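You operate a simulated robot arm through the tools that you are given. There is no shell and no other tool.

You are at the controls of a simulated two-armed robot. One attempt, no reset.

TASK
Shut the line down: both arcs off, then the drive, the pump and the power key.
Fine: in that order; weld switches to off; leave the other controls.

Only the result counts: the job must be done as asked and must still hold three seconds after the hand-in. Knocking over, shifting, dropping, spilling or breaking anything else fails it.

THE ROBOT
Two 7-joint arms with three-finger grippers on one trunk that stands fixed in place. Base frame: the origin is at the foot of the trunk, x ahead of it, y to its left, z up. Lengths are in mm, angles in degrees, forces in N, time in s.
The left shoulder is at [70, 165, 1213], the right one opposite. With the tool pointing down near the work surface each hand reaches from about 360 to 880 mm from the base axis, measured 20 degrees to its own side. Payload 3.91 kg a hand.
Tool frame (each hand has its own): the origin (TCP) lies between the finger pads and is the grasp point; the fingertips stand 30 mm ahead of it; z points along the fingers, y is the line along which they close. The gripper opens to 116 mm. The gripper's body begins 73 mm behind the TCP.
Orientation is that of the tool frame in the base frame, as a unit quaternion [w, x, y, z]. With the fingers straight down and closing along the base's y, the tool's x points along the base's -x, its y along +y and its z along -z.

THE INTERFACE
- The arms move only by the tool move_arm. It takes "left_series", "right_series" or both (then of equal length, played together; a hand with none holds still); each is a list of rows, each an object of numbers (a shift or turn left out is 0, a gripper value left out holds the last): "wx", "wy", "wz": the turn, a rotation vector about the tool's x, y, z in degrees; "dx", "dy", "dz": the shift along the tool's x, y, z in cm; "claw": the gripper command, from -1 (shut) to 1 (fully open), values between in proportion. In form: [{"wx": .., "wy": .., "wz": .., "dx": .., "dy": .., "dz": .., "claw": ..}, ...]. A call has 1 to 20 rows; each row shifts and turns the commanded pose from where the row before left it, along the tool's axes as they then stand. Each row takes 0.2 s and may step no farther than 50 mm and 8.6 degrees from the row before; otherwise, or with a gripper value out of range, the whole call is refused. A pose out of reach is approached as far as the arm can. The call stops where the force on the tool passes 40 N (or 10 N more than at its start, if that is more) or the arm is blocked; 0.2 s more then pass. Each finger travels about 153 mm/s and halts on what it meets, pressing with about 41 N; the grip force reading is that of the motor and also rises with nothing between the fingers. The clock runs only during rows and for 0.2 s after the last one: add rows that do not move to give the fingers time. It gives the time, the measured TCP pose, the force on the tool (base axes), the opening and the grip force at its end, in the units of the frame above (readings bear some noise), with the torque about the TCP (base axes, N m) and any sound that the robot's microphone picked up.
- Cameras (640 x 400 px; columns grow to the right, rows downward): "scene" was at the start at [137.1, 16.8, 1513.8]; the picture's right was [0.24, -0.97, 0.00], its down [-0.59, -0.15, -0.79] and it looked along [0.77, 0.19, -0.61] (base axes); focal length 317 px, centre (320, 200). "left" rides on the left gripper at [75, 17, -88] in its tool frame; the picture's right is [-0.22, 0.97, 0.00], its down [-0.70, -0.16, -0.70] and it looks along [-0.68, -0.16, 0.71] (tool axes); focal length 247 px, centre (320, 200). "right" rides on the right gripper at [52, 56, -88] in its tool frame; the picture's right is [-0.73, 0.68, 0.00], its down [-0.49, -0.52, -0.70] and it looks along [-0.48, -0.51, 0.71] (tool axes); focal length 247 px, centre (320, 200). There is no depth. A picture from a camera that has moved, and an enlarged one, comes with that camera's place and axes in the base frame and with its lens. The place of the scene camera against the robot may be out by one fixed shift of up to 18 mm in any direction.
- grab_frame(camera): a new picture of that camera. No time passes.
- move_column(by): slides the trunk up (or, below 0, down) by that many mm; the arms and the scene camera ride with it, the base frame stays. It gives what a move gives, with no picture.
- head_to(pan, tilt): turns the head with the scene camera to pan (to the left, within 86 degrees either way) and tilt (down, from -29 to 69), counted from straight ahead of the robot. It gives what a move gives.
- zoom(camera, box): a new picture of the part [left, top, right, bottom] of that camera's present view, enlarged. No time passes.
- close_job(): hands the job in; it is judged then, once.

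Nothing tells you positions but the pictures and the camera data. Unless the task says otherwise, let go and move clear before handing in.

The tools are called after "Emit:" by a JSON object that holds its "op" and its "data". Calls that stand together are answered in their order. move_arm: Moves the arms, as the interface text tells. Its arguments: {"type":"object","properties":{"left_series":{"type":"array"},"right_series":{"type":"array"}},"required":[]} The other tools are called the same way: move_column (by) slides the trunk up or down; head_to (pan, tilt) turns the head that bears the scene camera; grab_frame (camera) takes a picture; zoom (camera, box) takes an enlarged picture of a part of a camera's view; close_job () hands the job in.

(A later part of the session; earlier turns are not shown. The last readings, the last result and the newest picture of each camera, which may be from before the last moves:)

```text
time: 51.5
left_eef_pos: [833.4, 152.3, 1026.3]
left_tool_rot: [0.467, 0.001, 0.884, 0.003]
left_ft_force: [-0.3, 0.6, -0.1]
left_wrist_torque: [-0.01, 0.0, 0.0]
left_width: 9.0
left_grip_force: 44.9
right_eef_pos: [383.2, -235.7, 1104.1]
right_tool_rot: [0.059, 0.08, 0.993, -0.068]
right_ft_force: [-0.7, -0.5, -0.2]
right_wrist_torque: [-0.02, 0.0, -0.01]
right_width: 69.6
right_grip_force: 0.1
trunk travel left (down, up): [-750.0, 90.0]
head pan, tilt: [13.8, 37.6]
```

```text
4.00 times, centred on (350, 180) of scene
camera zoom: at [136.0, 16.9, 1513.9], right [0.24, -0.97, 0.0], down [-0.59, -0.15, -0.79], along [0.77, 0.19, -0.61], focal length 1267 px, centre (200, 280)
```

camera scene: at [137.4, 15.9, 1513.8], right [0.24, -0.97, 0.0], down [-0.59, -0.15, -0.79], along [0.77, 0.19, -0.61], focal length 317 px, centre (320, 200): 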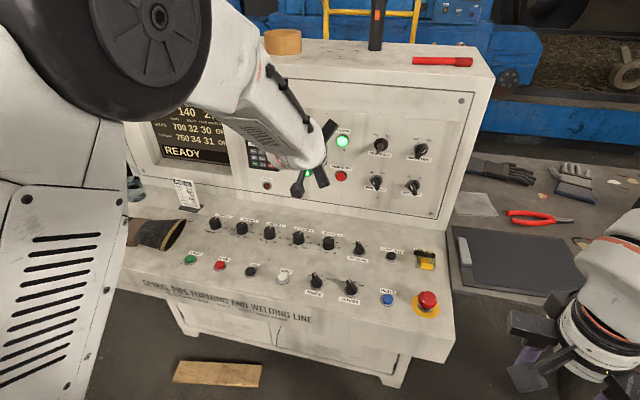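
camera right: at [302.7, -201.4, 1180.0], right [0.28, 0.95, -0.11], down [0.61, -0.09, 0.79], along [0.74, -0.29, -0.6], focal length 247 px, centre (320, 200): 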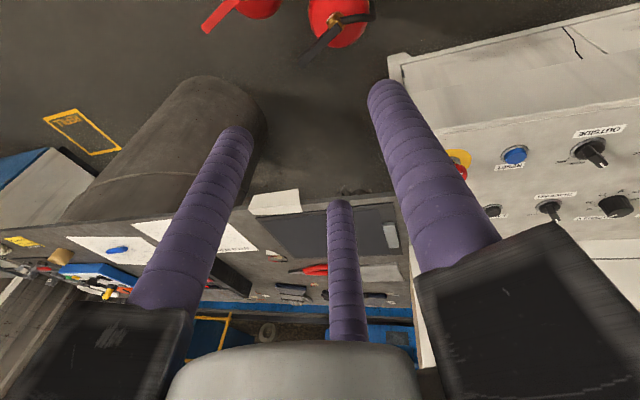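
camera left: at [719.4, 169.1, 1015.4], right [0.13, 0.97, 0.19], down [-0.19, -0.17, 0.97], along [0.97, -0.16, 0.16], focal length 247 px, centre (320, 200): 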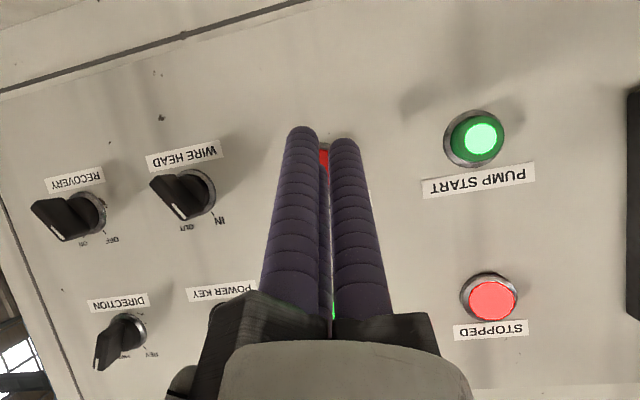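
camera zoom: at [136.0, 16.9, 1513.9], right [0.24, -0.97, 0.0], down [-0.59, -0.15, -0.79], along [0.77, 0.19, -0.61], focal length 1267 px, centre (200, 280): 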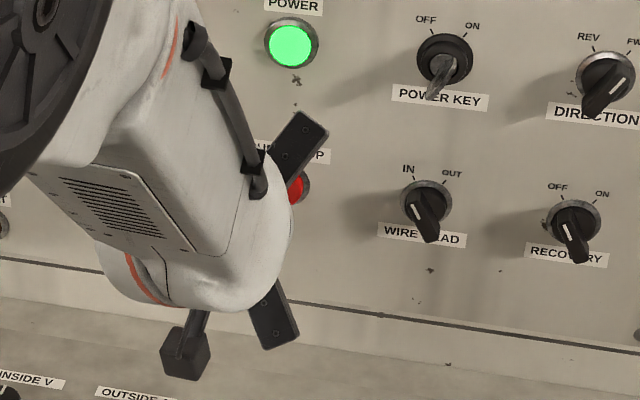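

The panel is vertical at x≈898.5, and PUMP STOP's axis is at about [885 (face), 145, 1022]. I'll push straight forward in small steps until I hear the click or feel force.

Emit:
{"op": "move_arm", "data": {"left_series": [{"dx": -0.566, "dz": 0.825, "dy": -0.2}, {"dx": -0.17, "dz": 0.247}, {"dx": -0.113, "dz": 0.165}, {"dx": -0.113, "dz": 0.165}]}}

Emit:
{"op": "zoom", "data": {"camera": "left", "box": [260, 100, 400, 190]}}

```text
time: 52.5
left_eef_pos: [852.0, 149.5, 1025.0]
left_tool_rot: [0.467, 0.002, 0.884, 0.003]
left_ft_force: [0.3, 0.4, -0.3]
left_wrist_torque: [-0.02, -0.01, 0.02]
left_width: 9.0
left_grip_force: 45.3
right_eef_pos: [384.1, -234.9, 1104.2]
right_tool_rot: [0.059, 0.079, 0.993, -0.068]
right_ft_force: [0.5, 0.5, 0.5]
right_wrist_torque: [0.01, 0.01, 0.0]
right_width: 69.7
right_grip_force: 0.1
trunk travel left (down, up): [-750.0, 90.0]
head pan, tilt: [13.8, 37.6]
```

```text
4.44 times, centred on (330, 145) of left
camera zoom: at [737.1, 166.8, 1013.8], right [0.13, 0.97, 0.19], down [-0.18, -0.17, 0.97], along [0.97, -0.16, 0.16], focal length 1098 px, centre (276, 444)
```

zoom: 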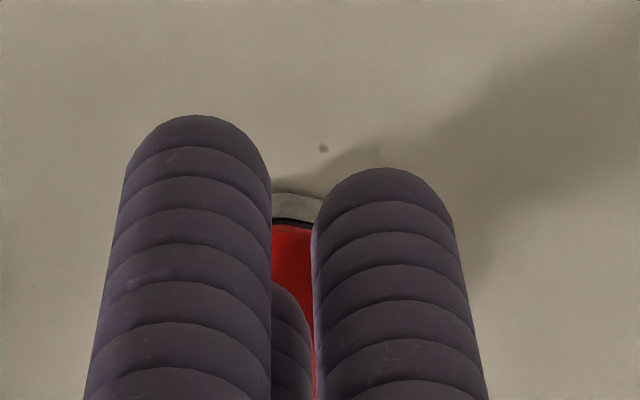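

Emit:
{"op": "move_arm", "data": {"left_series": [{"dx": -0.113, "dz": 0.165}, {"dx": -0.113, "dz": 0.165}]}}

Emit:
{"op": "move_arm", "data": {"left_series": [{"dx": -0.113, "dz": 0.165}]}}

```text
time: 53.1
left_eef_pos: [855.3, 150.1, 1024.7]
left_tool_rot: [0.467, 0.003, 0.884, 0.002]
left_ft_force: [-1.2, 0.1, -0.3]
left_wrist_torque: [0.03, 0.03, -0.04]
left_width: 8.8
left_grip_force: 45.1
right_eef_pos: [383.7, -235.5, 1104.8]
right_tool_rot: [0.058, 0.078, 0.993, -0.068]
right_ft_force: [0.0, 0.1, 0.2]
right_wrist_torque: [-0.03, 0.0, 0.01]
right_width: 69.5
right_grip_force: 0.1
trunk travel left (down, up): [-750.0, 90.0]
head pan, tilt: [13.8, 37.6]
heard: click
```

```text
time: 53.5
left_eef_pos: [856.9, 149.6, 1026.0]
left_tool_rot: [0.466, 0.002, 0.885, 0.004]
left_ft_force: [-3.9, -1.1, -1.1]
left_wrist_torque: [-0.01, 0.02, -0.06]
left_width: 9.0
left_grip_force: 44.4
right_eef_pos: [383.8, -235.2, 1103.8]
right_tool_rot: [0.058, 0.079, 0.993, -0.068]
right_ft_force: [-0.9, -0.1, 0.6]
right_wrist_torque: [0.04, 0.0, -0.01]
right_width: 69.7
right_grip_force: 0.0
trunk travel left (down, up): [-750.0, 90.0]
head pan, tilt: [13.8, 37.6]
```

I heard the click on PUMP STOP. I'll back straight out and check the pump lamp.

Emit:
{"op": "move_arm", "data": {"left_series": [{"dx": 0.566, "dz": -0.825}, {"dx": 1.132, "dz": -1.65}, {"dx": 1.7, "dz": -2.475}, {"dx": 1.132, "dz": -1.65}, {}]}}

Emit:
{"op": "grab_frame", "data": {"camera": "left"}}

Emit:
{"op": "grab_frame", "data": {"camera": "scene"}}

```text
time: 54.8
left_eef_pos: [778.7, 151.6, 1025.0]
left_tool_rot: [0.466, 0.001, 0.885, 0.003]
left_ft_force: [0.2, -0.2, -0.5]
left_wrist_torque: [0.02, -0.01, 0.02]
left_width: 9.1
left_grip_force: 45.0
right_eef_pos: [384.2, -234.2, 1104.0]
right_tool_rot: [0.058, 0.078, 0.993, -0.067]
right_ft_force: [0.7, 0.2, 0.8]
right_wrist_torque: [0.03, 0.0, 0.0]
right_width: 69.7
right_grip_force: 0.0
trunk travel left (down, up): [-750.0, 90.0]
head pan, tilt: [13.8, 37.6]
```

```text
taken
camera left: at [663.5, 169.5, 1013.3], right [0.13, 0.97, 0.19], down [-0.18, -0.17, 0.97], along [0.97, -0.16, 0.16], focal length 247 px, centre (320, 200)
```

left: 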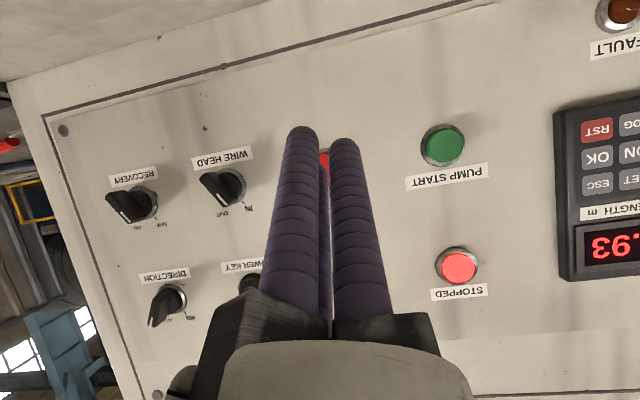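

```text
taken
camera scene: at [137.6, 16.6, 1513.7], right [0.24, -0.97, 0.0], down [-0.59, -0.15, -0.79], along [0.77, 0.19, -0.61], focal length 317 px, centre (320, 200)
```

scene: 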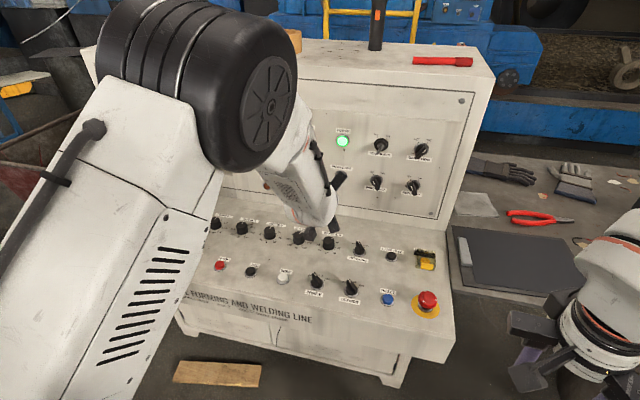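

PUMP START is dark, so the pump is off. The power key's axis is at about y=42, z=1137. Its flat bow sticks out from the panel to x≈855, tilted 30° at ON, with OFF 60° counter-clockwise. I'll move in front of it and level the tool.

Emit:
{"op": "move_arm", "data": {"left_series": [{"dx": -2.47, "dy": -2.74, "dz": -1.35}, {"dx": -2.47, "dy": -2.74, "dz": -1.35}, {"dx": -2.47, "dy": -2.74, "dz": -1.35}, {"dx": -2.47, "dy": -2.74, "dz": -1.35}, {"wy": -6.9}, {"wy": -6.9}, {"wy": -6.9}, {"wy": -6.9}, {"wy": -6.9}, {"claw": -0.2}, {}]}}

Emit:
{"op": "grab_frame", "data": {"camera": "left"}}

Emit:
{"op": "grab_frame", "data": {"camera": "scene"}}

```text
time: 57.1
left_eef_pos: [794.2, 55.9, 1140.7]
left_tool_rot: [0.707, -0.019, 0.707, -0.001]
left_ft_force: [-0.3, -0.4, -0.1]
left_wrist_torque: [-0.02, 0.02, 0.0]
left_width: 46.4
left_grip_force: 0.0
right_eef_pos: [383.3, -235.4, 1103.3]
right_tool_rot: [0.059, 0.08, 0.993, -0.068]
right_ft_force: [-0.1, 0.4, 0.3]
right_wrist_torque: [-0.02, 0.02, -0.03]
right_width: 69.5
right_grip_force: 0.0
trunk travel left (down, up): [-750.0, 90.0]
head pan, tilt: [13.8, 37.6]
```

```text
taken
camera left: at [705.4, 69.1, 1066.1], right [-0.03, 0.98, 0.2], down [-0.7, -0.16, 0.7], along [0.72, -0.12, 0.69], focal length 247 px, centre (320, 200)
```

left: 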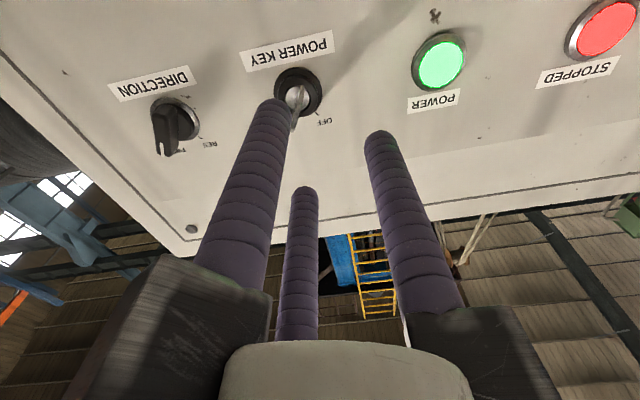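

```text
taken
camera scene: at [136.3, 16.4, 1513.9], right [0.24, -0.97, 0.0], down [-0.59, -0.15, -0.79], along [0.77, 0.19, -0.61], focal length 317 px, centre (320, 200)
```

scene: 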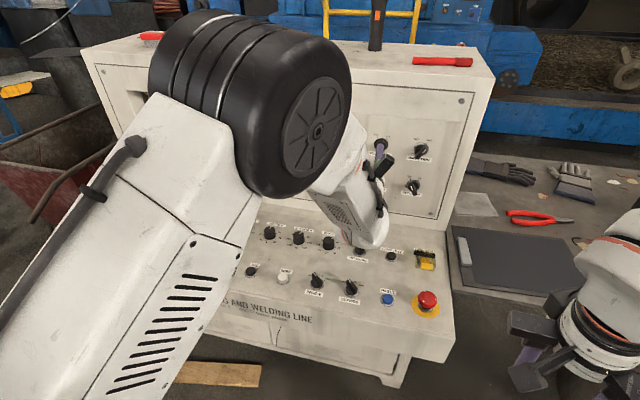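

Emit:
{"op": "move_arm", "data": {"left_series": [{}, {}, {}]}}

```text
time: 58.0
left_eef_pos: [795.3, 59.5, 1137.6]
left_tool_rot: [0.706, -0.019, 0.708, 0.003]
left_ft_force: [0.1, -0.7, 0.3]
left_wrist_torque: [-0.03, -0.04, 0.03]
left_width: 46.4
left_grip_force: 0.0
right_eef_pos: [384.6, -235.3, 1104.1]
right_tool_rot: [0.059, 0.079, 0.993, -0.068]
right_ft_force: [-0.4, 0.0, 0.4]
right_wrist_torque: [0.0, -0.01, 0.0]
right_width: 69.5
right_grip_force: 0.0
trunk travel left (down, up): [-750.0, 90.0]
head pan, tilt: [13.8, 37.6]
```

Emit:
{"op": "move_arm", "data": {"left_series": [{"dz": 1.0}, {}]}}

Emit:
{"op": "head_to", "data": {"pan": 40, "tilt": 50}}

Emit:
{"op": "grab_frame", "data": {"camera": "scene"}}

```text
time: 58.5
left_eef_pos: [803.7, 52.5, 1142.1]
left_tool_rot: [0.708, -0.015, 0.706, 0.001]
left_ft_force: [-0.1, 0.1, 0.0]
left_wrist_torque: [-0.01, 0.0, -0.01]
left_width: 46.3
left_grip_force: 0.0
right_eef_pos: [386.1, -234.7, 1104.6]
right_tool_rot: [0.059, 0.078, 0.993, -0.068]
right_ft_force: [-0.7, -0.4, 0.7]
right_wrist_torque: [0.03, 0.01, -0.01]
right_width: 69.6
right_grip_force: 0.1
trunk travel left (down, up): [-750.0, 90.0]
head pan, tilt: [13.8, 37.6]
```

```text
time: 59.5
left_eef_pos: [804.1, 54.8, 1137.7]
left_tool_rot: [0.707, -0.013, 0.707, 0.002]
left_ft_force: [0.1, -0.7, -0.1]
left_wrist_torque: [0.0, 0.01, 0.02]
left_width: 46.3
left_grip_force: 0.1
right_eef_pos: [384.5, -235.5, 1102.5]
right_tool_rot: [0.058, 0.079, 0.993, -0.068]
right_ft_force: [-0.3, 0.0, -1.0]
right_wrist_torque: [0.02, 0.0, 0.01]
right_width: 69.7
right_grip_force: 0.0
trunk travel left (down, up): [-750.0, 90.0]
head pan, tilt: [40.0, 50.0]
```

```text
taken
camera scene: at [112.1, 45.4, 1496.1], right [0.64, -0.77, 0.0], down [-0.59, -0.49, -0.64], along [0.49, 0.41, -0.77], focal length 317 px, centre (320, 200)
```

scene: 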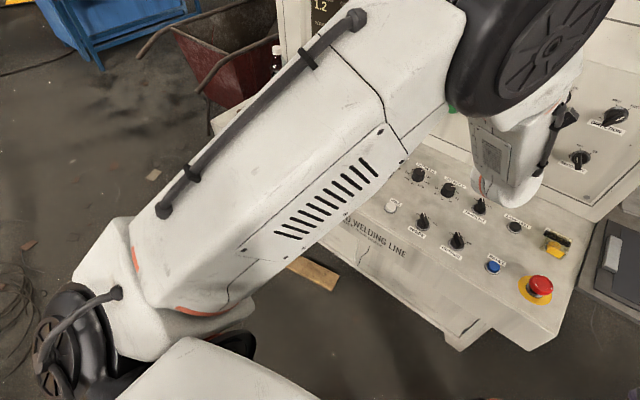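

The left arm is close to a joint limit in this level pose, so the hand sits about 12 mm off in y. Lowering the trunk should make the forearm flatter and relieve that. First I'll pitch the hand back down and raise it so it stays clear of the desk.

Emit:
{"op": "move_arm", "data": {"left_series": [{"wy": 6.9, "claw": -1}, {"wy": 6.9}, {"wy": 6.9}, {"wy": 6.9}, {"wy": 6.9}, {"dx": -3.3, "dz": -2.26}, {"dx": 1.7, "dz": -2.47}, {}]}}

Emit:
{"op": "move_column", "data": {"by": -80}}

Emit:
{"op": "grab_frame", "data": {"camera": "left"}}

Emit:
{"op": "grab_frame", "data": {"camera": "scene"}}

```text
time: 61.2
left_eef_pos: [769.9, 37.4, 1175.3]
left_tool_rot: [0.466, 0.002, 0.885, 0.003]
left_ft_force: [-0.5, 0.9, -0.6]
left_wrist_torque: [-0.04, -0.04, 0.03]
left_width: 9.0
left_grip_force: 40.3
right_eef_pos: [385.9, -235.2, 1104.4]
right_tool_rot: [0.059, 0.078, 0.993, -0.068]
right_ft_force: [0.5, 0.5, 0.6]
right_wrist_torque: [-0.01, 0.01, 0.03]
right_width: 69.6
right_grip_force: 0.1
trunk travel left (down, up): [-750.0, 90.0]
head pan, tilt: [40.0, 50.0]
```

```text
time: 62.4
left_eef_pos: [769.3, 38.1, 1094.3]
left_tool_rot: [0.467, 0.001, 0.884, 0.003]
left_ft_force: [-0.1, -0.4, 0.3]
left_wrist_torque: [-0.01, 0.0, 0.01]
left_width: 9.1
left_grip_force: 41.5
right_eef_pos: [384.2, -235.6, 1024.5]
right_tool_rot: [0.059, 0.079, 0.993, -0.068]
right_ft_force: [0.5, 0.1, 0.4]
right_wrist_torque: [0.01, 0.02, 0.0]
right_width: 69.4
right_grip_force: 0.1
trunk travel left (down, up): [-670.0, 170.0]
head pan, tilt: [40.0, 50.0]
```

```text
taken
camera left: at [654.7, 55.8, 1084.4], right [0.13, 0.97, 0.19], down [-0.18, -0.17, 0.97], along [0.97, -0.16, 0.16], focal length 247 px, centre (320, 200)
```

left: 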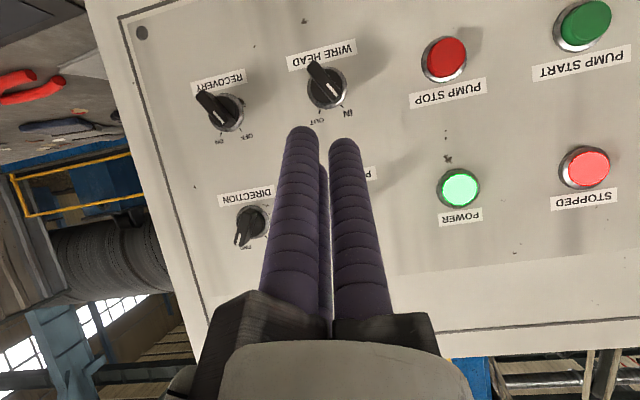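

```text
taken
camera scene: at [112.0, 45.4, 1416.1], right [0.64, -0.77, 0.0], down [-0.59, -0.49, -0.64], along [0.49, 0.41, -0.77], focal length 317 px, centre (320, 200)
```

scene: 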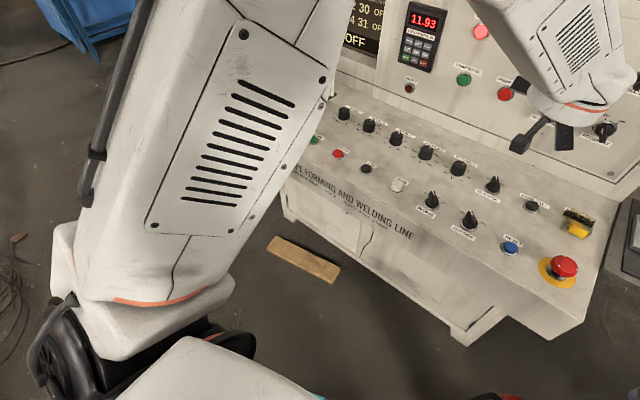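

Emit:
{"op": "move_arm", "data": {"left_series": [{"dx": -2.47, "dz": -1.7}, {"dx": -2.47, "dz": -1.7}, {}]}}

Emit:
{"op": "move_column", "data": {"by": -80}}

Emit:
{"op": "move_arm", "data": {"left_series": [{"dx": -2.8, "dz": -1.92}, {"dx": -2.8, "dz": -1.92}, {}]}}

Emit:
{"op": "head_to", "data": {"pan": 5, "tilt": 30}}

Emit:
{"op": "grab_frame", "data": {"camera": "scene"}}

```text
time: 63.2
left_eef_pos: [769.2, 36.5, 1155.8]
left_tool_rot: [0.466, 0.002, 0.885, 0.003]
left_ft_force: [-0.9, 0.3, -0.2]
left_wrist_torque: [0.04, 0.03, 0.05]
left_width: 9.1
left_grip_force: 40.7
right_eef_pos: [383.8, -236.2, 1024.0]
right_tool_rot: [0.059, 0.079, 0.993, -0.068]
right_ft_force: [-0.2, -0.5, 0.1]
right_wrist_torque: [-0.02, 0.02, 0.0]
right_width: 69.6
right_grip_force: 0.0
trunk travel left (down, up): [-670.0, 170.0]
head pan, tilt: [40.0, 50.0]
```

```text
time: 64.4
left_eef_pos: [769.5, 38.6, 1076.1]
left_tool_rot: [0.466, 0.002, 0.885, 0.002]
left_ft_force: [0.0, 0.1, 0.7]
left_wrist_torque: [-0.01, 0.01, -0.01]
left_width: 9.1
left_grip_force: 40.7
right_eef_pos: [384.7, -234.6, 944.4]
right_tool_rot: [0.059, 0.078, 0.993, -0.068]
right_ft_force: [0.4, -0.2, 0.4]
right_wrist_torque: [0.0, 0.0, -0.03]
right_width: 69.6
right_grip_force: 0.1
trunk travel left (down, up): [-590.0, 250.0]
head pan, tilt: [40.0, 50.0]
```

```text
time: 65.2
left_eef_pos: [769.9, 37.6, 1143.9]
left_tool_rot: [0.467, 0.002, 0.884, 0.003]
left_ft_force: [-0.3, 0.3, 0.6]
left_wrist_torque: [-0.01, 0.01, 0.01]
left_width: 8.9
left_grip_force: 40.3
right_eef_pos: [384.5, -234.7, 944.6]
right_tool_rot: [0.059, 0.078, 0.993, -0.069]
right_ft_force: [-0.4, -0.7, 0.2]
right_wrist_torque: [0.01, -0.01, 0.0]
right_width: 69.9
right_grip_force: 0.1
trunk travel left (down, up): [-590.0, 250.0]
head pan, tilt: [40.0, 50.0]
```

```text
time: 66.2
left_eef_pos: [770.6, 37.8, 1143.8]
left_tool_rot: [0.466, 0.001, 0.885, 0.003]
left_ft_force: [-0.2, 0.0, -0.4]
left_wrist_torque: [-0.03, 0.0, 0.03]
left_width: 8.9
left_grip_force: 41.4
right_eef_pos: [384.9, -235.6, 942.8]
right_tool_rot: [0.058, 0.078, 0.993, -0.068]
right_ft_force: [-1.2, 0.2, 0.4]
right_wrist_torque: [0.0, -0.01, 0.0]
right_width: 69.8
right_grip_force: 0.0
trunk travel left (down, up): [-590.0, 250.0]
head pan, tilt: [5.0, 30.0]
```

```text
taken
camera scene: at [143.1, 3.9, 1365.5], right [0.09, -1.0, 0.0], down [-0.5, -0.04, -0.87], along [0.86, 0.08, -0.5], focal length 317 px, centre (320, 200)
```

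scene: 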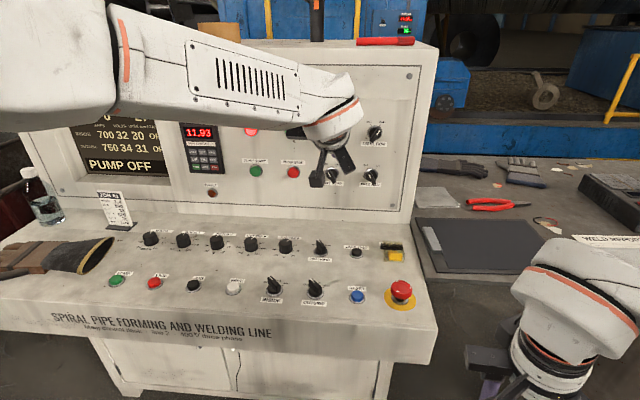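

The forearm is now much flatter and the display reads PUMP OFF. I'll level the tool again, open the fingers and check that it tracks.

Emit:
{"op": "move_arm", "data": {"left_series": [{"wy": -6.9}, {"wy": -6.9}, {"wy": -6.9}, {"wy": -6.9}, {"wy": -6.9, "claw": -0.2}, {}, {}]}}

Emit:
{"op": "grab_frame", "data": {"camera": "left"}}

Emit:
{"op": "grab_frame", "data": {"camera": "scene"}}

```text
time: 67.8
left_eef_pos: [768.5, 37.2, 1143.9]
left_tool_rot: [0.708, 0.003, 0.706, 0.002]
left_ft_force: [0.6, -0.3, 0.2]
left_wrist_torque: [-0.01, 0.02, 0.0]
left_width: 46.8
left_grip_force: 0.0
right_eef_pos: [384.3, -236.0, 943.5]
right_tool_rot: [0.058, 0.079, 0.993, -0.068]
right_ft_force: [0.7, 0.0, -0.6]
right_wrist_torque: [0.05, -0.02, -0.01]
right_width: 69.8
right_grip_force: 0.0
trunk travel left (down, up): [-590.0, 250.0]
head pan, tilt: [5.0, 30.0]
```

```text
taken
camera left: at [681.8, 55.8, 1069.1], right [0.0, 0.97, 0.23], down [-0.7, -0.16, 0.69], along [0.71, -0.16, 0.68], focal length 247 px, centre (320, 200)
```

left: 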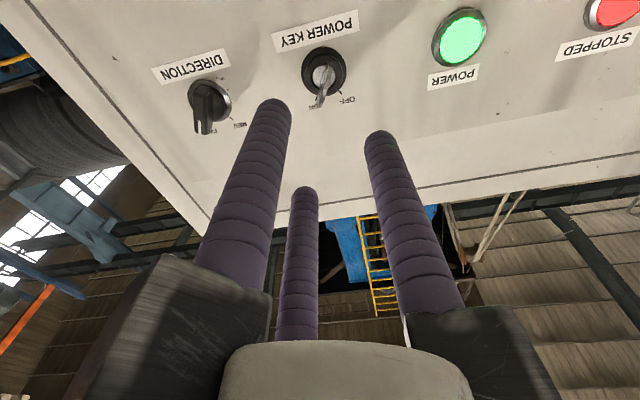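

```text
taken
camera scene: at [143.3, 3.6, 1365.6], right [0.09, -1.0, 0.0], down [-0.5, -0.04, -0.87], along [0.86, 0.08, -0.5], focal length 317 px, centre (320, 200)
```

scene: 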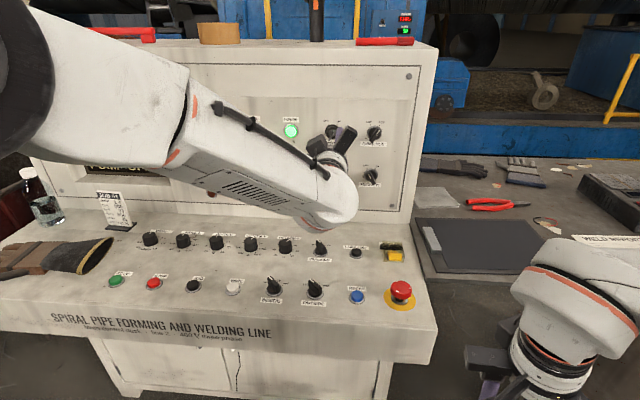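

Emit:
{"op": "zoom", "data": {"camera": "left", "box": [270, 30, 390, 110]}}

```text
5.00 times, centred on (330, 70) of left
camera zoom: at [681.8, 55.8, 1069.1], right [0.0, 0.97, 0.23], down [-0.7, -0.16, 0.69], along [0.71, -0.16, 0.68], focal length 1235 px, centre (270, 850)
```

zoom: 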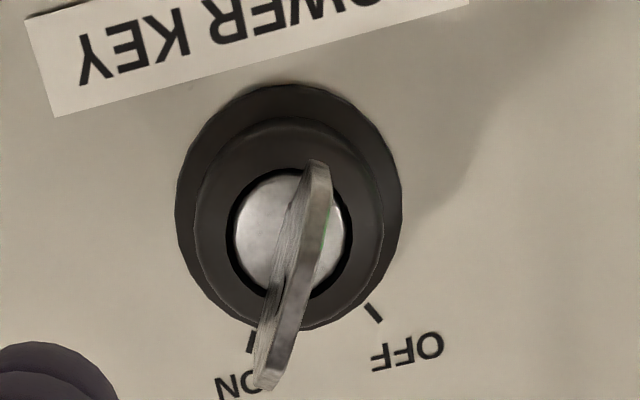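

The tool tracks exactly now. I'll roll +30° to match the key bow at ON and move closer for a precise look.

Emit:
{"op": "move_arm", "data": {"left_series": [{"wz": 7.5}, {"wz": 7.5}, {"wz": 7.5}, {"wz": 7.5}, {"dx": 1.07, "dy": -0.33, "dz": 1.5}, {"dz": 1.5}, {}]}}

Emit:
{"op": "grab_frame", "data": {"camera": "left"}}

Emit:
{"op": "zoom", "data": {"camera": "left", "box": [270, 70, 390, 150]}}

Emit:
{"op": "zoom", "data": {"camera": "scene", "box": [250, 90, 410, 190]}}

```text
time: 69.4
left_eef_pos: [799.3, 41.1, 1133.9]
left_tool_rot: [0.684, 0.185, 0.681, 0.185]
left_ft_force: [-0.1, -0.5, 0.0]
left_wrist_torque: [0.01, 0.0, 0.04]
left_width: 46.6
left_grip_force: 0.1
right_eef_pos: [385.2, -236.2, 945.3]
right_tool_rot: [0.059, 0.079, 0.993, -0.068]
right_ft_force: [-0.2, -0.2, -0.1]
right_wrist_torque: [0.01, 0.01, -0.02]
right_width: 69.4
right_grip_force: 0.0
trunk travel left (down, up): [-590.0, 250.0]
head pan, tilt: [5.0, 30.0]
```

```text
taken
camera left: at [711.3, 94.2, 1077.7], right [0.0, 0.73, 0.69], down [-0.7, -0.49, 0.52], along [0.71, -0.48, 0.51], focal length 247 px, centre (320, 200)
```

left: 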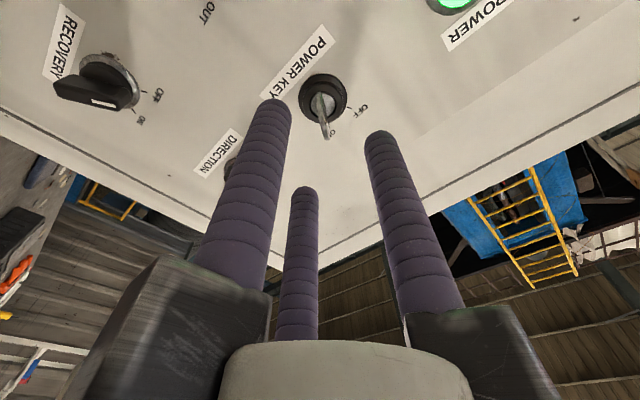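

```text
5.00 times, centred on (330, 110) of left
camera zoom: at [711.3, 94.2, 1077.7], right [0.0, 0.73, 0.69], down [-0.7, -0.49, 0.52], along [0.71, -0.48, 0.51], focal length 1235 px, centre (270, 650)
```

zoom: 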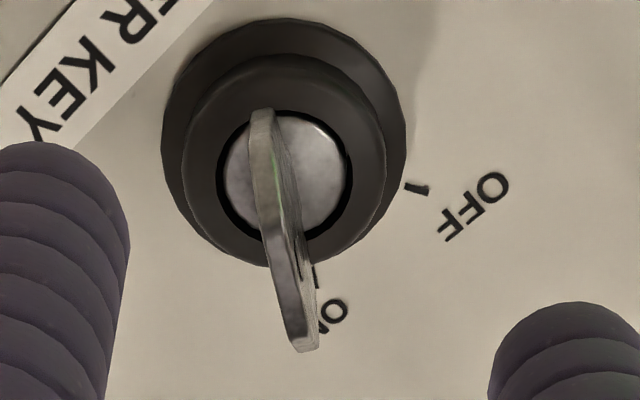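

```text
4.00 times, centred on (330, 140) of scene
camera zoom: at [142.8, 4.0, 1365.6], right [0.09, -1.0, 0.0], down [-0.5, -0.04, -0.87], along [0.86, 0.08, -0.5], focal length 1267 px, centre (280, 440)
```

zoom: 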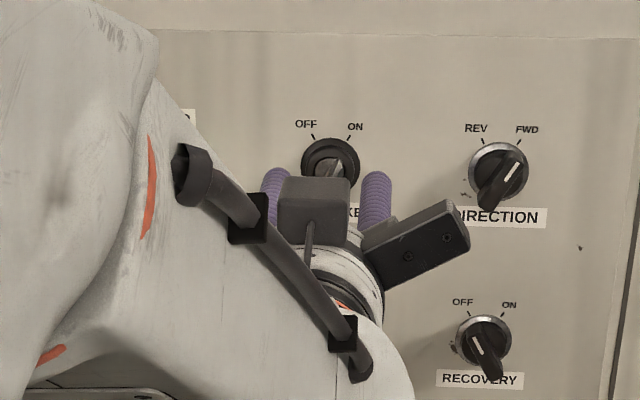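

Emit:
{"op": "move_arm", "data": {"left_series": [{"dx": 0.24, "dy": -0.06, "dz": 1.0}, {"dz": 1.0}, {}]}}

Emit:
{"op": "grab_frame", "data": {"camera": "left"}}

Emit:
{"op": "zoom", "data": {"camera": "left", "box": [260, 80, 400, 170]}}

```text
time: 70.2
left_eef_pos: [820.3, 44.3, 1134.0]
left_tool_rot: [0.685, 0.181, 0.681, 0.183]
left_ft_force: [0.5, -0.4, -0.6]
left_wrist_torque: [0.01, 0.01, -0.01]
left_width: 46.4
left_grip_force: 0.2
right_eef_pos: [383.7, -236.3, 943.0]
right_tool_rot: [0.059, 0.079, 0.993, -0.068]
right_ft_force: [-0.2, 0.3, 0.4]
right_wrist_torque: [-0.01, 0.0, 0.0]
right_width: 69.8
right_grip_force: 0.0
trunk travel left (down, up): [-590.0, 250.0]
head pan, tilt: [5.0, 30.0]
```

```text
taken
camera left: at [731.3, 96.1, 1078.9], right [-0.01, 0.73, 0.68], down [-0.7, -0.49, 0.52], along [0.71, -0.47, 0.52], focal length 247 px, centre (320, 200)
```

left: 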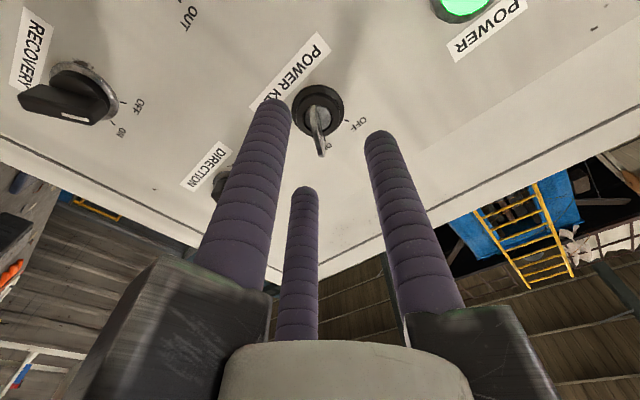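

```text
4.44 times, centred on (330, 125) of left
camera zoom: at [731.3, 96.1, 1078.9], right [-0.01, 0.73, 0.68], down [-0.7, -0.49, 0.52], along [0.71, -0.47, 0.52], focal length 1098 px, centre (276, 533)
```

zoom: 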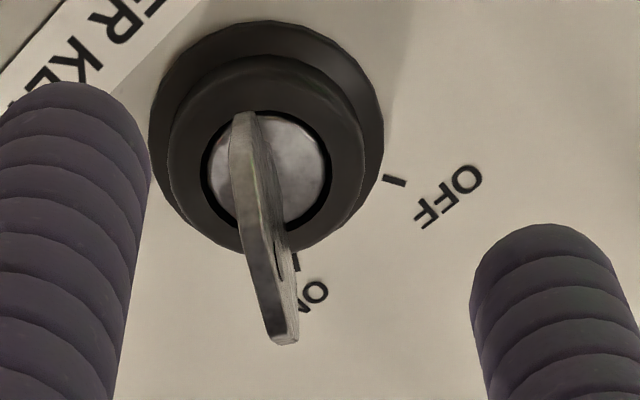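

Emit:
{"op": "move_arm", "data": {"left_series": [{}, {}, {}, {}]}}

Emit:
{"op": "zoom", "data": {"camera": "left", "box": [260, 80, 400, 170]}}

```text
time: 71.2
left_eef_pos: [819.5, 44.9, 1134.0]
left_tool_rot: [0.683, 0.182, 0.682, 0.185]
left_ft_force: [0.4, 1.4, 0.4]
left_wrist_torque: [0.03, -0.01, -0.01]
left_width: 46.5
left_grip_force: 0.0
right_eef_pos: [384.4, -235.2, 943.0]
right_tool_rot: [0.059, 0.079, 0.993, -0.068]
right_ft_force: [0.9, 0.2, 0.7]
right_wrist_torque: [0.04, 0.02, -0.01]
right_width: 69.6
right_grip_force: 0.1
trunk travel left (down, up): [-590.0, 250.0]
head pan, tilt: [5.0, 30.0]
```

```text
4.44 times, centred on (330, 125) of left
camera zoom: at [731.7, 97.4, 1076.4], right [0.0, 0.73, 0.68], down [-0.7, -0.49, 0.52], along [0.72, -0.47, 0.51], focal length 1098 px, centre (276, 533)
```

zoom: 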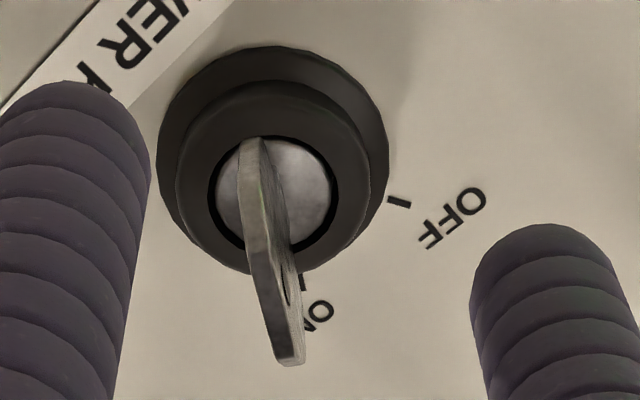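

The hand drifts a few millimetres while it holds this rolled pose, which suggests a joint limit is close. I'll back off a little and test other roll angles, since the three-finger layout allows equivalent grips.

Emit:
{"op": "move_arm", "data": {"left_series": [{"dz": -1.5}, {"wz": -7.5}, {"wz": -7.5}, {"wz": -7.5}, {"wz": -7.5}, {}, {}]}}

Emit:
{"op": "move_arm", "data": {"left_series": [{"wz": -7.5}, {"wz": -7.5}, {"wz": -7.5}, {"wz": -7.5}, {}, {}]}}

Emit:
{"op": "move_arm", "data": {"left_series": [{}, {}]}}

```text
time: 72.8
left_eef_pos: [803.9, 40.2, 1129.8]
left_tool_rot: [0.708, 0.002, 0.706, 0.001]
left_ft_force: [-0.3, 0.0, 0.1]
left_wrist_torque: [0.02, -0.01, 0.01]
left_width: 46.5
left_grip_force: 0.1
right_eef_pos: [384.5, -235.1, 944.6]
right_tool_rot: [0.059, 0.079, 0.993, -0.067]
right_ft_force: [-0.4, -0.9, 0.2]
right_wrist_torque: [-0.01, -0.05, 0.04]
right_width: 69.6
right_grip_force: 0.0
trunk travel left (down, up): [-590.0, 250.0]
head pan, tilt: [5.0, 30.0]
```

```text
time: 74.2
left_eef_pos: [804.3, 40.4, 1131.3]
left_tool_rot: [0.684, -0.181, 0.683, -0.181]
left_ft_force: [0.2, -0.3, 0.1]
left_wrist_torque: [0.01, 0.0, 0.01]
left_width: 46.3
left_grip_force: 0.1
right_eef_pos: [385.1, -236.1, 944.5]
right_tool_rot: [0.059, 0.079, 0.993, -0.068]
right_ft_force: [0.7, 0.0, -0.7]
right_wrist_torque: [-0.02, -0.01, 0.02]
right_width: 69.7
right_grip_force: 0.0
trunk travel left (down, up): [-590.0, 250.0]
head pan, tilt: [5.0, 30.0]
```

```text
time: 74.8
left_eef_pos: [804.5, 39.8, 1130.2]
left_tool_rot: [0.684, -0.181, 0.683, -0.182]
left_ft_force: [-0.1, 0.4, -0.3]
left_wrist_torque: [0.01, -0.01, 0.02]
left_width: 46.2
left_grip_force: 0.0
right_eef_pos: [384.3, -234.8, 945.0]
right_tool_rot: [0.059, 0.079, 0.993, -0.068]
right_ft_force: [-0.1, -0.3, 0.6]
right_wrist_torque: [0.04, 0.02, 0.0]
right_width: 69.7
right_grip_force: 0.2
trunk travel left (down, up): [-590.0, 250.0]
head pan, tilt: [5.0, 30.0]
```

Roll 0° and −30° hold steadily. Starting the grip at roll −30° and ending at −90° is equivalent, so I'll check that −90° is reachable too.

Emit:
{"op": "move_arm", "data": {"left_series": [{"wz": -7.5}, {"wz": -7.5}, {"wz": -7.5}, {"wz": -7.5}, {"wz": -7.5}, {"wz": -7.5}, {"wz": -7.5}, {"wz": -7.5}, {"wz": -5}, {}, {}]}}

Emit:
{"op": "move_arm", "data": {"left_series": [{}, {}]}}

Emit:
{"op": "grab_frame", "data": {"camera": "left"}}

Emit:
{"op": "grab_frame", "data": {"camera": "scene"}}

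```text
time: 77.2
left_eef_pos: [804.6, 41.4, 1130.4]
left_tool_rot: [-0.479, 0.521, -0.478, 0.521]
left_ft_force: [-0.6, -0.3, -0.7]
left_wrist_torque: [0.0, 0.02, -0.06]
left_width: 46.1
left_grip_force: 0.1
right_eef_pos: [383.9, -235.6, 945.0]
right_tool_rot: [0.059, 0.079, 0.993, -0.068]
right_ft_force: [0.3, -0.4, 0.4]
right_wrist_torque: [0.01, -0.03, 0.0]
right_width: 69.6
right_grip_force: 0.0
trunk travel left (down, up): [-590.0, 250.0]
head pan, tilt: [5.0, 30.0]
```

```text
time: 77.8
left_eef_pos: [804.6, 41.3, 1129.8]
left_tool_rot: [-0.479, 0.52, -0.479, 0.52]
left_ft_force: [0.1, 0.8, -0.1]
left_wrist_torque: [-0.01, -0.02, -0.03]
left_width: 46.5
left_grip_force: 0.0
right_eef_pos: [385.1, -234.6, 944.6]
right_tool_rot: [0.058, 0.079, 0.993, -0.068]
right_ft_force: [-0.4, 0.5, -0.4]
right_wrist_torque: [-0.03, 0.03, -0.02]
right_width: 69.3
right_grip_force: 0.1
trunk travel left (down, up): [-590.0, 250.0]
head pan, tilt: [5.0, 30.0]
```

```text
taken
camera left: at [716.0, -34.5, 1119.4], right [0.0, 0.14, -0.99], down [-0.7, 0.71, 0.1], along [0.71, 0.69, 0.1], focal length 247 px, centre (320, 200)
```

left: 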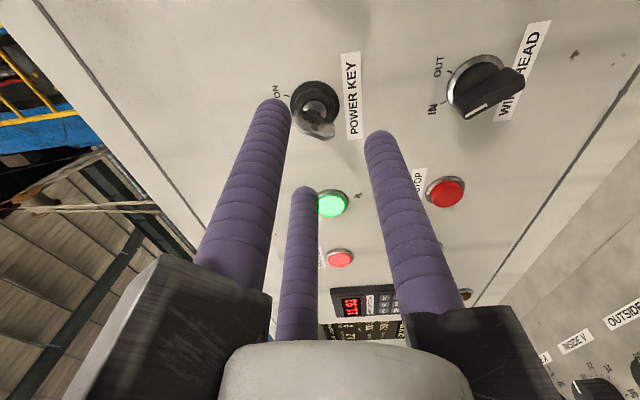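

```text
taken
camera scene: at [143.1, 3.9, 1365.6], right [0.09, -1.0, 0.0], down [-0.5, -0.04, -0.87], along [0.86, 0.08, -0.5], focal length 317 px, centre (320, 200)
```

scene: 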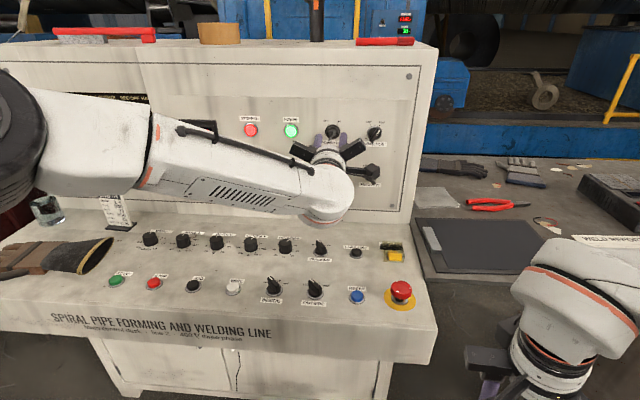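

Roll −95° is reachable and steady. I'll use this view from the right to refine the key axis.

Emit:
{"op": "zoom", "data": {"camera": "left", "box": [260, 60, 380, 160]}}

```text
4.00 times, centred on (320, 110) of left
camera zoom: at [716.0, -34.5, 1119.4], right [0.0, 0.14, -0.99], down [-0.7, 0.71, 0.1], along [0.71, 0.69, 0.1], focal length 988 px, centre (320, 560)
```

zoom: 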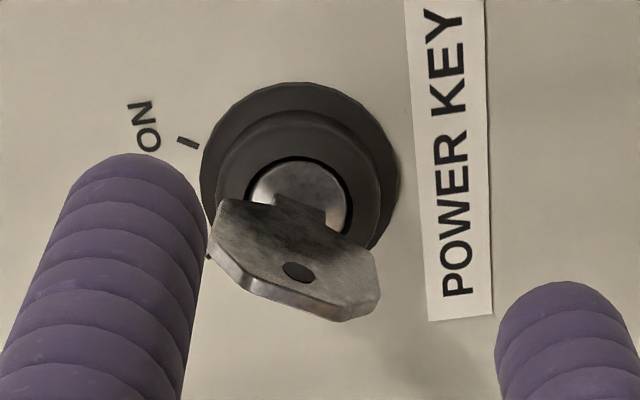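

Emit:
{"op": "move_arm", "data": {"left_series": [{"wz": 5}, {"wz": 7.5}, {"wz": 7.5}, {"wz": 7.5}, {"wz": 7.5}, {"wz": 7.5}, {"wz": 7.5}, {"wz": 7.5}, {"wz": 7.5}, {"dx": -0.695, "dy": 0.084, "dz": 1.0}, {}, {}]}}

Emit:
{"op": "grab_frame", "data": {"camera": "left"}}

Emit:
{"op": "zoom", "data": {"camera": "left", "box": [260, 70, 400, 160]}}

```text
time: 80.4
left_eef_pos: [815.3, 43.2, 1135.6]
left_tool_rot: [0.684, -0.181, 0.683, -0.181]
left_ft_force: [0.3, -0.4, -0.1]
left_wrist_torque: [0.0, -0.01, 0.04]
left_width: 46.5
left_grip_force: 0.0
right_eef_pos: [383.8, -235.5, 943.5]
right_tool_rot: [0.058, 0.079, 0.993, -0.069]
right_ft_force: [0.3, 0.4, -0.4]
right_wrist_torque: [0.03, 0.01, 0.02]
right_width: 69.8
right_grip_force: 0.0
trunk travel left (down, up): [-590.0, 250.0]
head pan, tilt: [5.0, 30.0]
```

```text
taken
camera left: at [726.5, 22.2, 1062.2], right [0.0, 0.96, -0.29], down [-0.7, 0.21, 0.68], along [0.71, 0.2, 0.67], focal length 247 px, centre (320, 200)
```

left: 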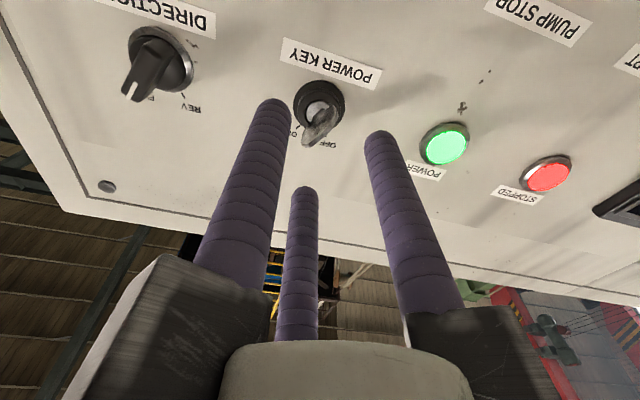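

```text
4.44 times, centred on (330, 115) of left
camera zoom: at [726.5, 22.2, 1062.2], right [0.0, 0.96, -0.29], down [-0.7, 0.21, 0.68], along [0.71, 0.2, 0.67], focal length 1098 px, centre (276, 578)
```

zoom: 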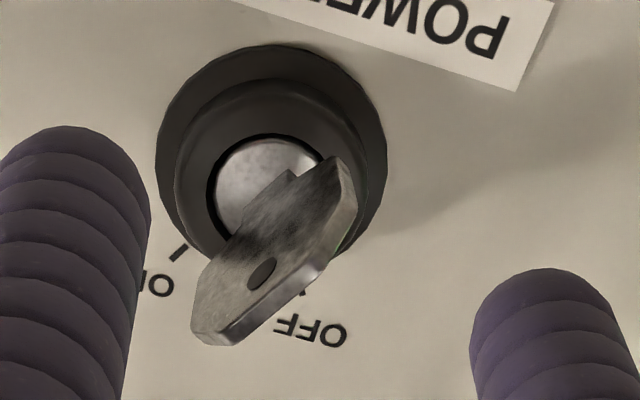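

The axis is now consistent at about y=42.0, z=1133.6. I'll shift slightly so the bow sits between the one finger and the pair, open a bit more and slide forward around the bow.

Emit:
{"op": "move_arm", "data": {"left_series": [{"dy": 0.15, "claw": -0.05}, {"dz": 0.9}, {"dz": 0.9}, {"dz": 0.8}, {}]}}

Emit:
{"op": "grab_frame", "data": {"camera": "left"}}

Emit:
{"op": "zoom", "data": {"camera": "left", "box": [250, 90, 410, 190]}}

Emit:
{"op": "zoom", "data": {"camera": "scene", "box": [280, 90, 400, 170]}}

```text
time: 81.6
left_eef_pos: [840.6, 46.7, 1136.4]
left_tool_rot: [0.684, -0.18, 0.683, -0.181]
left_ft_force: [0.0, 0.1, -0.6]
left_wrist_torque: [0.01, 0.02, -0.01]
left_width: 54.9
left_grip_force: 0.1
right_eef_pos: [384.8, -235.5, 944.9]
right_tool_rot: [0.059, 0.079, 0.993, -0.067]
right_ft_force: [-1.1, 0.2, 0.4]
right_wrist_torque: [0.04, -0.02, 0.01]
right_width: 69.6
right_grip_force: 0.0
trunk travel left (down, up): [-590.0, 250.0]
head pan, tilt: [5.0, 30.0]
```

```text
taken
camera left: at [752.4, 24.5, 1061.8], right [0.0, 0.96, -0.29], down [-0.7, 0.21, 0.68], along [0.71, 0.2, 0.67], focal length 247 px, centre (320, 200)
```

left: 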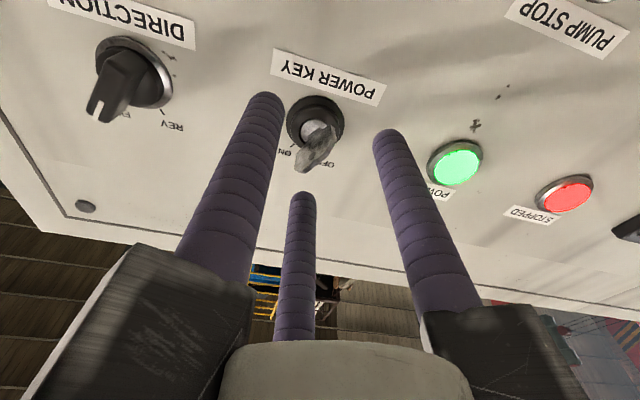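

```text
4.00 times, centred on (330, 140) of left
camera zoom: at [752.4, 24.5, 1061.8], right [0.0, 0.96, -0.29], down [-0.7, 0.21, 0.68], along [0.71, 0.2, 0.67], focal length 988 px, centre (280, 440)
```

zoom: 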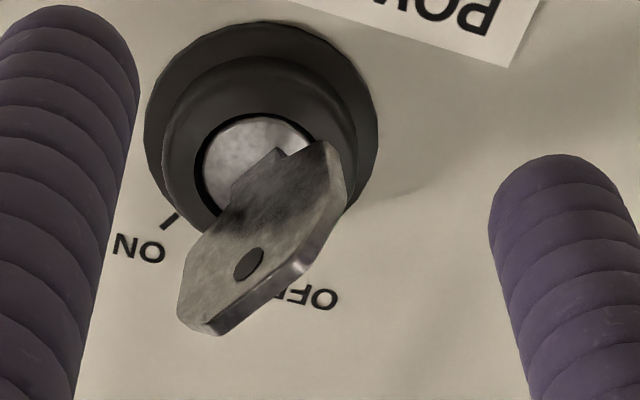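

```text
5.00 times, centred on (340, 130) of scene
camera zoom: at [142.9, 3.8, 1365.6], right [0.09, -1.0, 0.0], down [-0.5, -0.04, -0.87], along [0.86, 0.08, -0.5], focal length 1584 px, centre (220, 550)
```

zoom: 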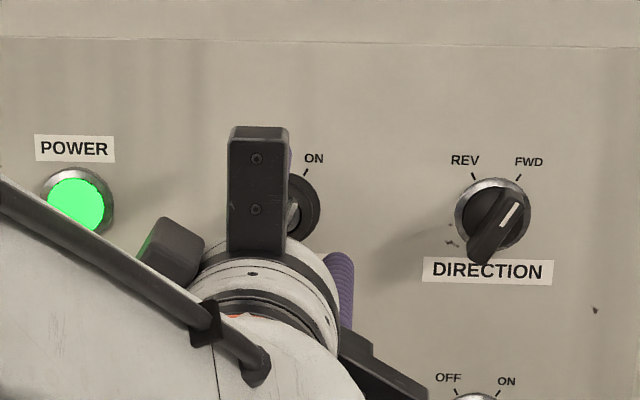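

Emit:
{"op": "move_arm", "data": {"left_series": [{"dx": 0.05, "dy": -0.03, "claw": -0.4}, {"claw": -0.65}, {}]}}

Emit:
{"op": "grab_frame", "data": {"camera": "left"}}

Emit:
{"op": "zoom", "data": {"camera": "left", "box": [250, 90, 410, 190]}}

```text
time: 82.4
left_eef_pos: [841.8, 45.6, 1134.9]
left_tool_rot: [0.684, -0.181, 0.683, -0.181]
left_ft_force: [-0.5, -0.3, 0.9]
left_wrist_torque: [0.01, 0.0, 0.02]
left_width: 20.3
left_grip_force: 0.0
right_eef_pos: [383.2, -235.3, 944.9]
right_tool_rot: [0.058, 0.079, 0.993, -0.068]
right_ft_force: [0.2, 0.1, 0.1]
right_wrist_torque: [0.0, -0.01, -0.03]
right_width: 69.4
right_grip_force: 0.1
trunk travel left (down, up): [-590.0, 250.0]
head pan, tilt: [5.0, 30.0]
```

```text
taken
camera left: at [752.6, 23.9, 1061.8], right [0.0, 0.96, -0.29], down [-0.7, 0.21, 0.68], along [0.71, 0.2, 0.67], focal length 247 px, centre (320, 200)
```

left: 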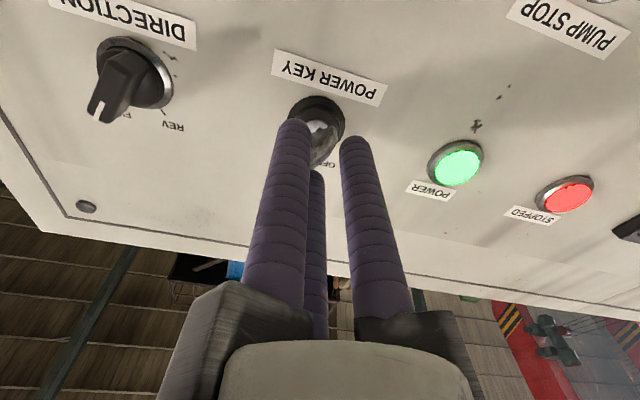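

```text
4.00 times, centred on (330, 140) of left
camera zoom: at [752.6, 23.9, 1061.8], right [0.0, 0.96, -0.29], down [-0.7, 0.21, 0.68], along [0.71, 0.2, 0.67], focal length 988 px, centre (280, 440)
```

zoom: 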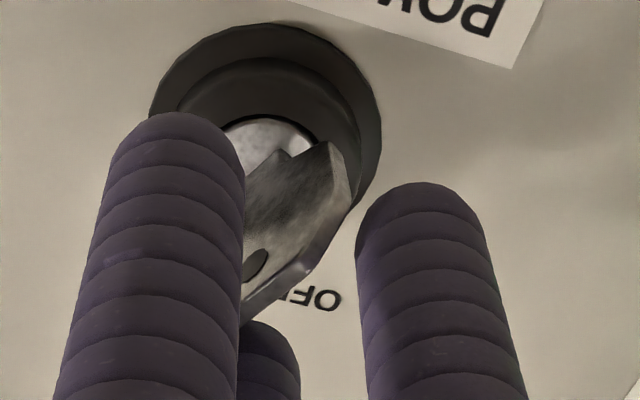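

The bow is inside the finger cage: one finger on its far side, two on the near side. I'll close the rest of the way while watching the force.

Emit:
{"op": "move_arm", "data": {"left_series": [{"claw": -0.78}, {"claw": -0.85}, {}]}}

Emit:
{"op": "zoom", "data": {"camera": "left", "box": [250, 90, 410, 190]}}

```text
time: 83.2
left_eef_pos: [839.8, 46.6, 1135.4]
left_tool_rot: [0.685, -0.18, 0.682, -0.182]
left_ft_force: [0.6, 2.6, 3.2]
left_wrist_torque: [-0.04, -0.04, 0.03]
left_width: 11.1
left_grip_force: 2.5
right_eef_pos: [383.6, -235.9, 943.7]
right_tool_rot: [0.058, 0.079, 0.993, -0.068]
right_ft_force: [0.2, -0.3, 0.4]
right_wrist_torque: [-0.01, -0.04, -0.01]
right_width: 69.5
right_grip_force: 0.1
trunk travel left (down, up): [-590.0, 250.0]
head pan, tilt: [5.0, 30.0]
```

```text
4.00 times, centred on (330, 140) of left
camera zoom: at [752.4, 24.5, 1062.4], right [0.0, 0.96, -0.29], down [-0.7, 0.21, 0.68], along [0.71, 0.2, 0.67], focal length 988 px, centre (280, 440)
```

zoom: 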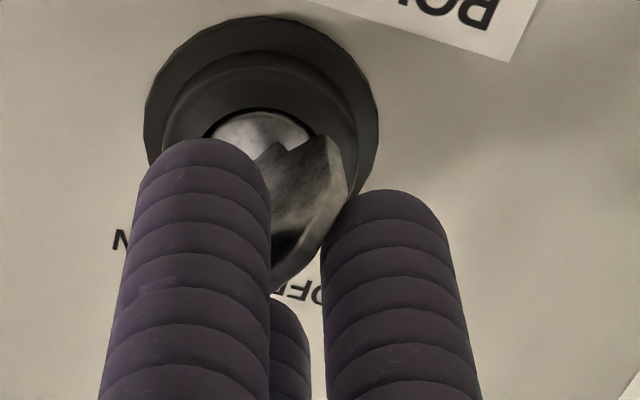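

The bow is held at 11 mm width with only a few newtons of side force. I'll rotate counter-clockwise about the key axis, half the turn first.

Emit:
{"op": "move_arm", "data": {"left_series": [{"wz": -7.5, "dx": 0.03, "dy": 0.044}, {"wz": -7.5, "dx": 0.03, "dy": 0.044}, {"wz": -7.5, "dx": 0.03, "dy": 0.044}, {"wz": -7.5, "dx": 0.03, "dy": 0.044}]}}

Emit:
{"op": "grab_frame", "data": {"camera": "left"}}

Emit:
{"op": "zoom", "data": {"camera": "left", "box": [250, 90, 410, 190]}}

```text
time: 84.2
left_eef_pos: [840.7, 47.1, 1133.1]
left_tool_rot: [0.613, -0.353, 0.612, -0.354]
left_ft_force: [3.6, 2.0, 4.2]
left_wrist_torque: [-0.04, -1.05, 0.04]
left_width: 10.5
left_grip_force: 45.4
right_eef_pos: [385.5, -234.8, 943.6]
right_tool_rot: [0.059, 0.078, 0.993, -0.068]
right_ft_force: [0.2, 0.2, 0.4]
right_wrist_torque: [0.01, 0.0, -0.01]
right_width: 69.6
right_grip_force: 0.2
trunk travel left (down, up): [-590.0, 250.0]
head pan, tilt: [5.0, 30.0]
```

```text
taken
camera left: at [752.3, -9.2, 1081.5], right [0.0, 0.68, -0.73], down [-0.7, 0.52, 0.49], along [0.71, 0.51, 0.48], focal length 247 px, centre (320, 200)
```

left: 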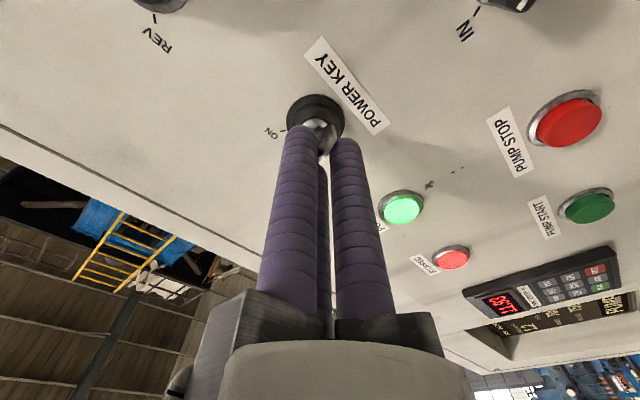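

```text
4.00 times, centred on (330, 140) of left
camera zoom: at [752.3, -9.2, 1081.5], right [0.0, 0.68, -0.73], down [-0.7, 0.52, 0.49], along [0.71, 0.51, 0.48], focal length 988 px, centre (280, 440)
```

zoom: 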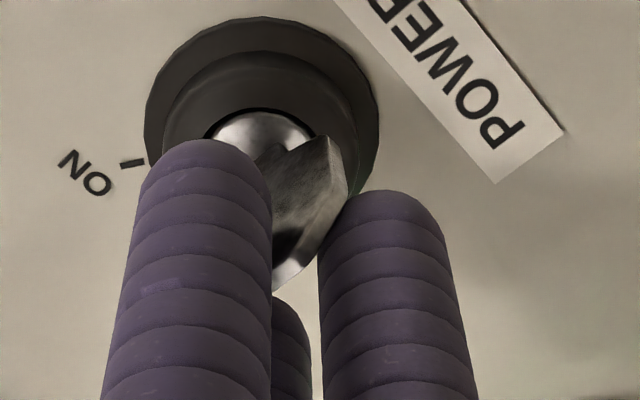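

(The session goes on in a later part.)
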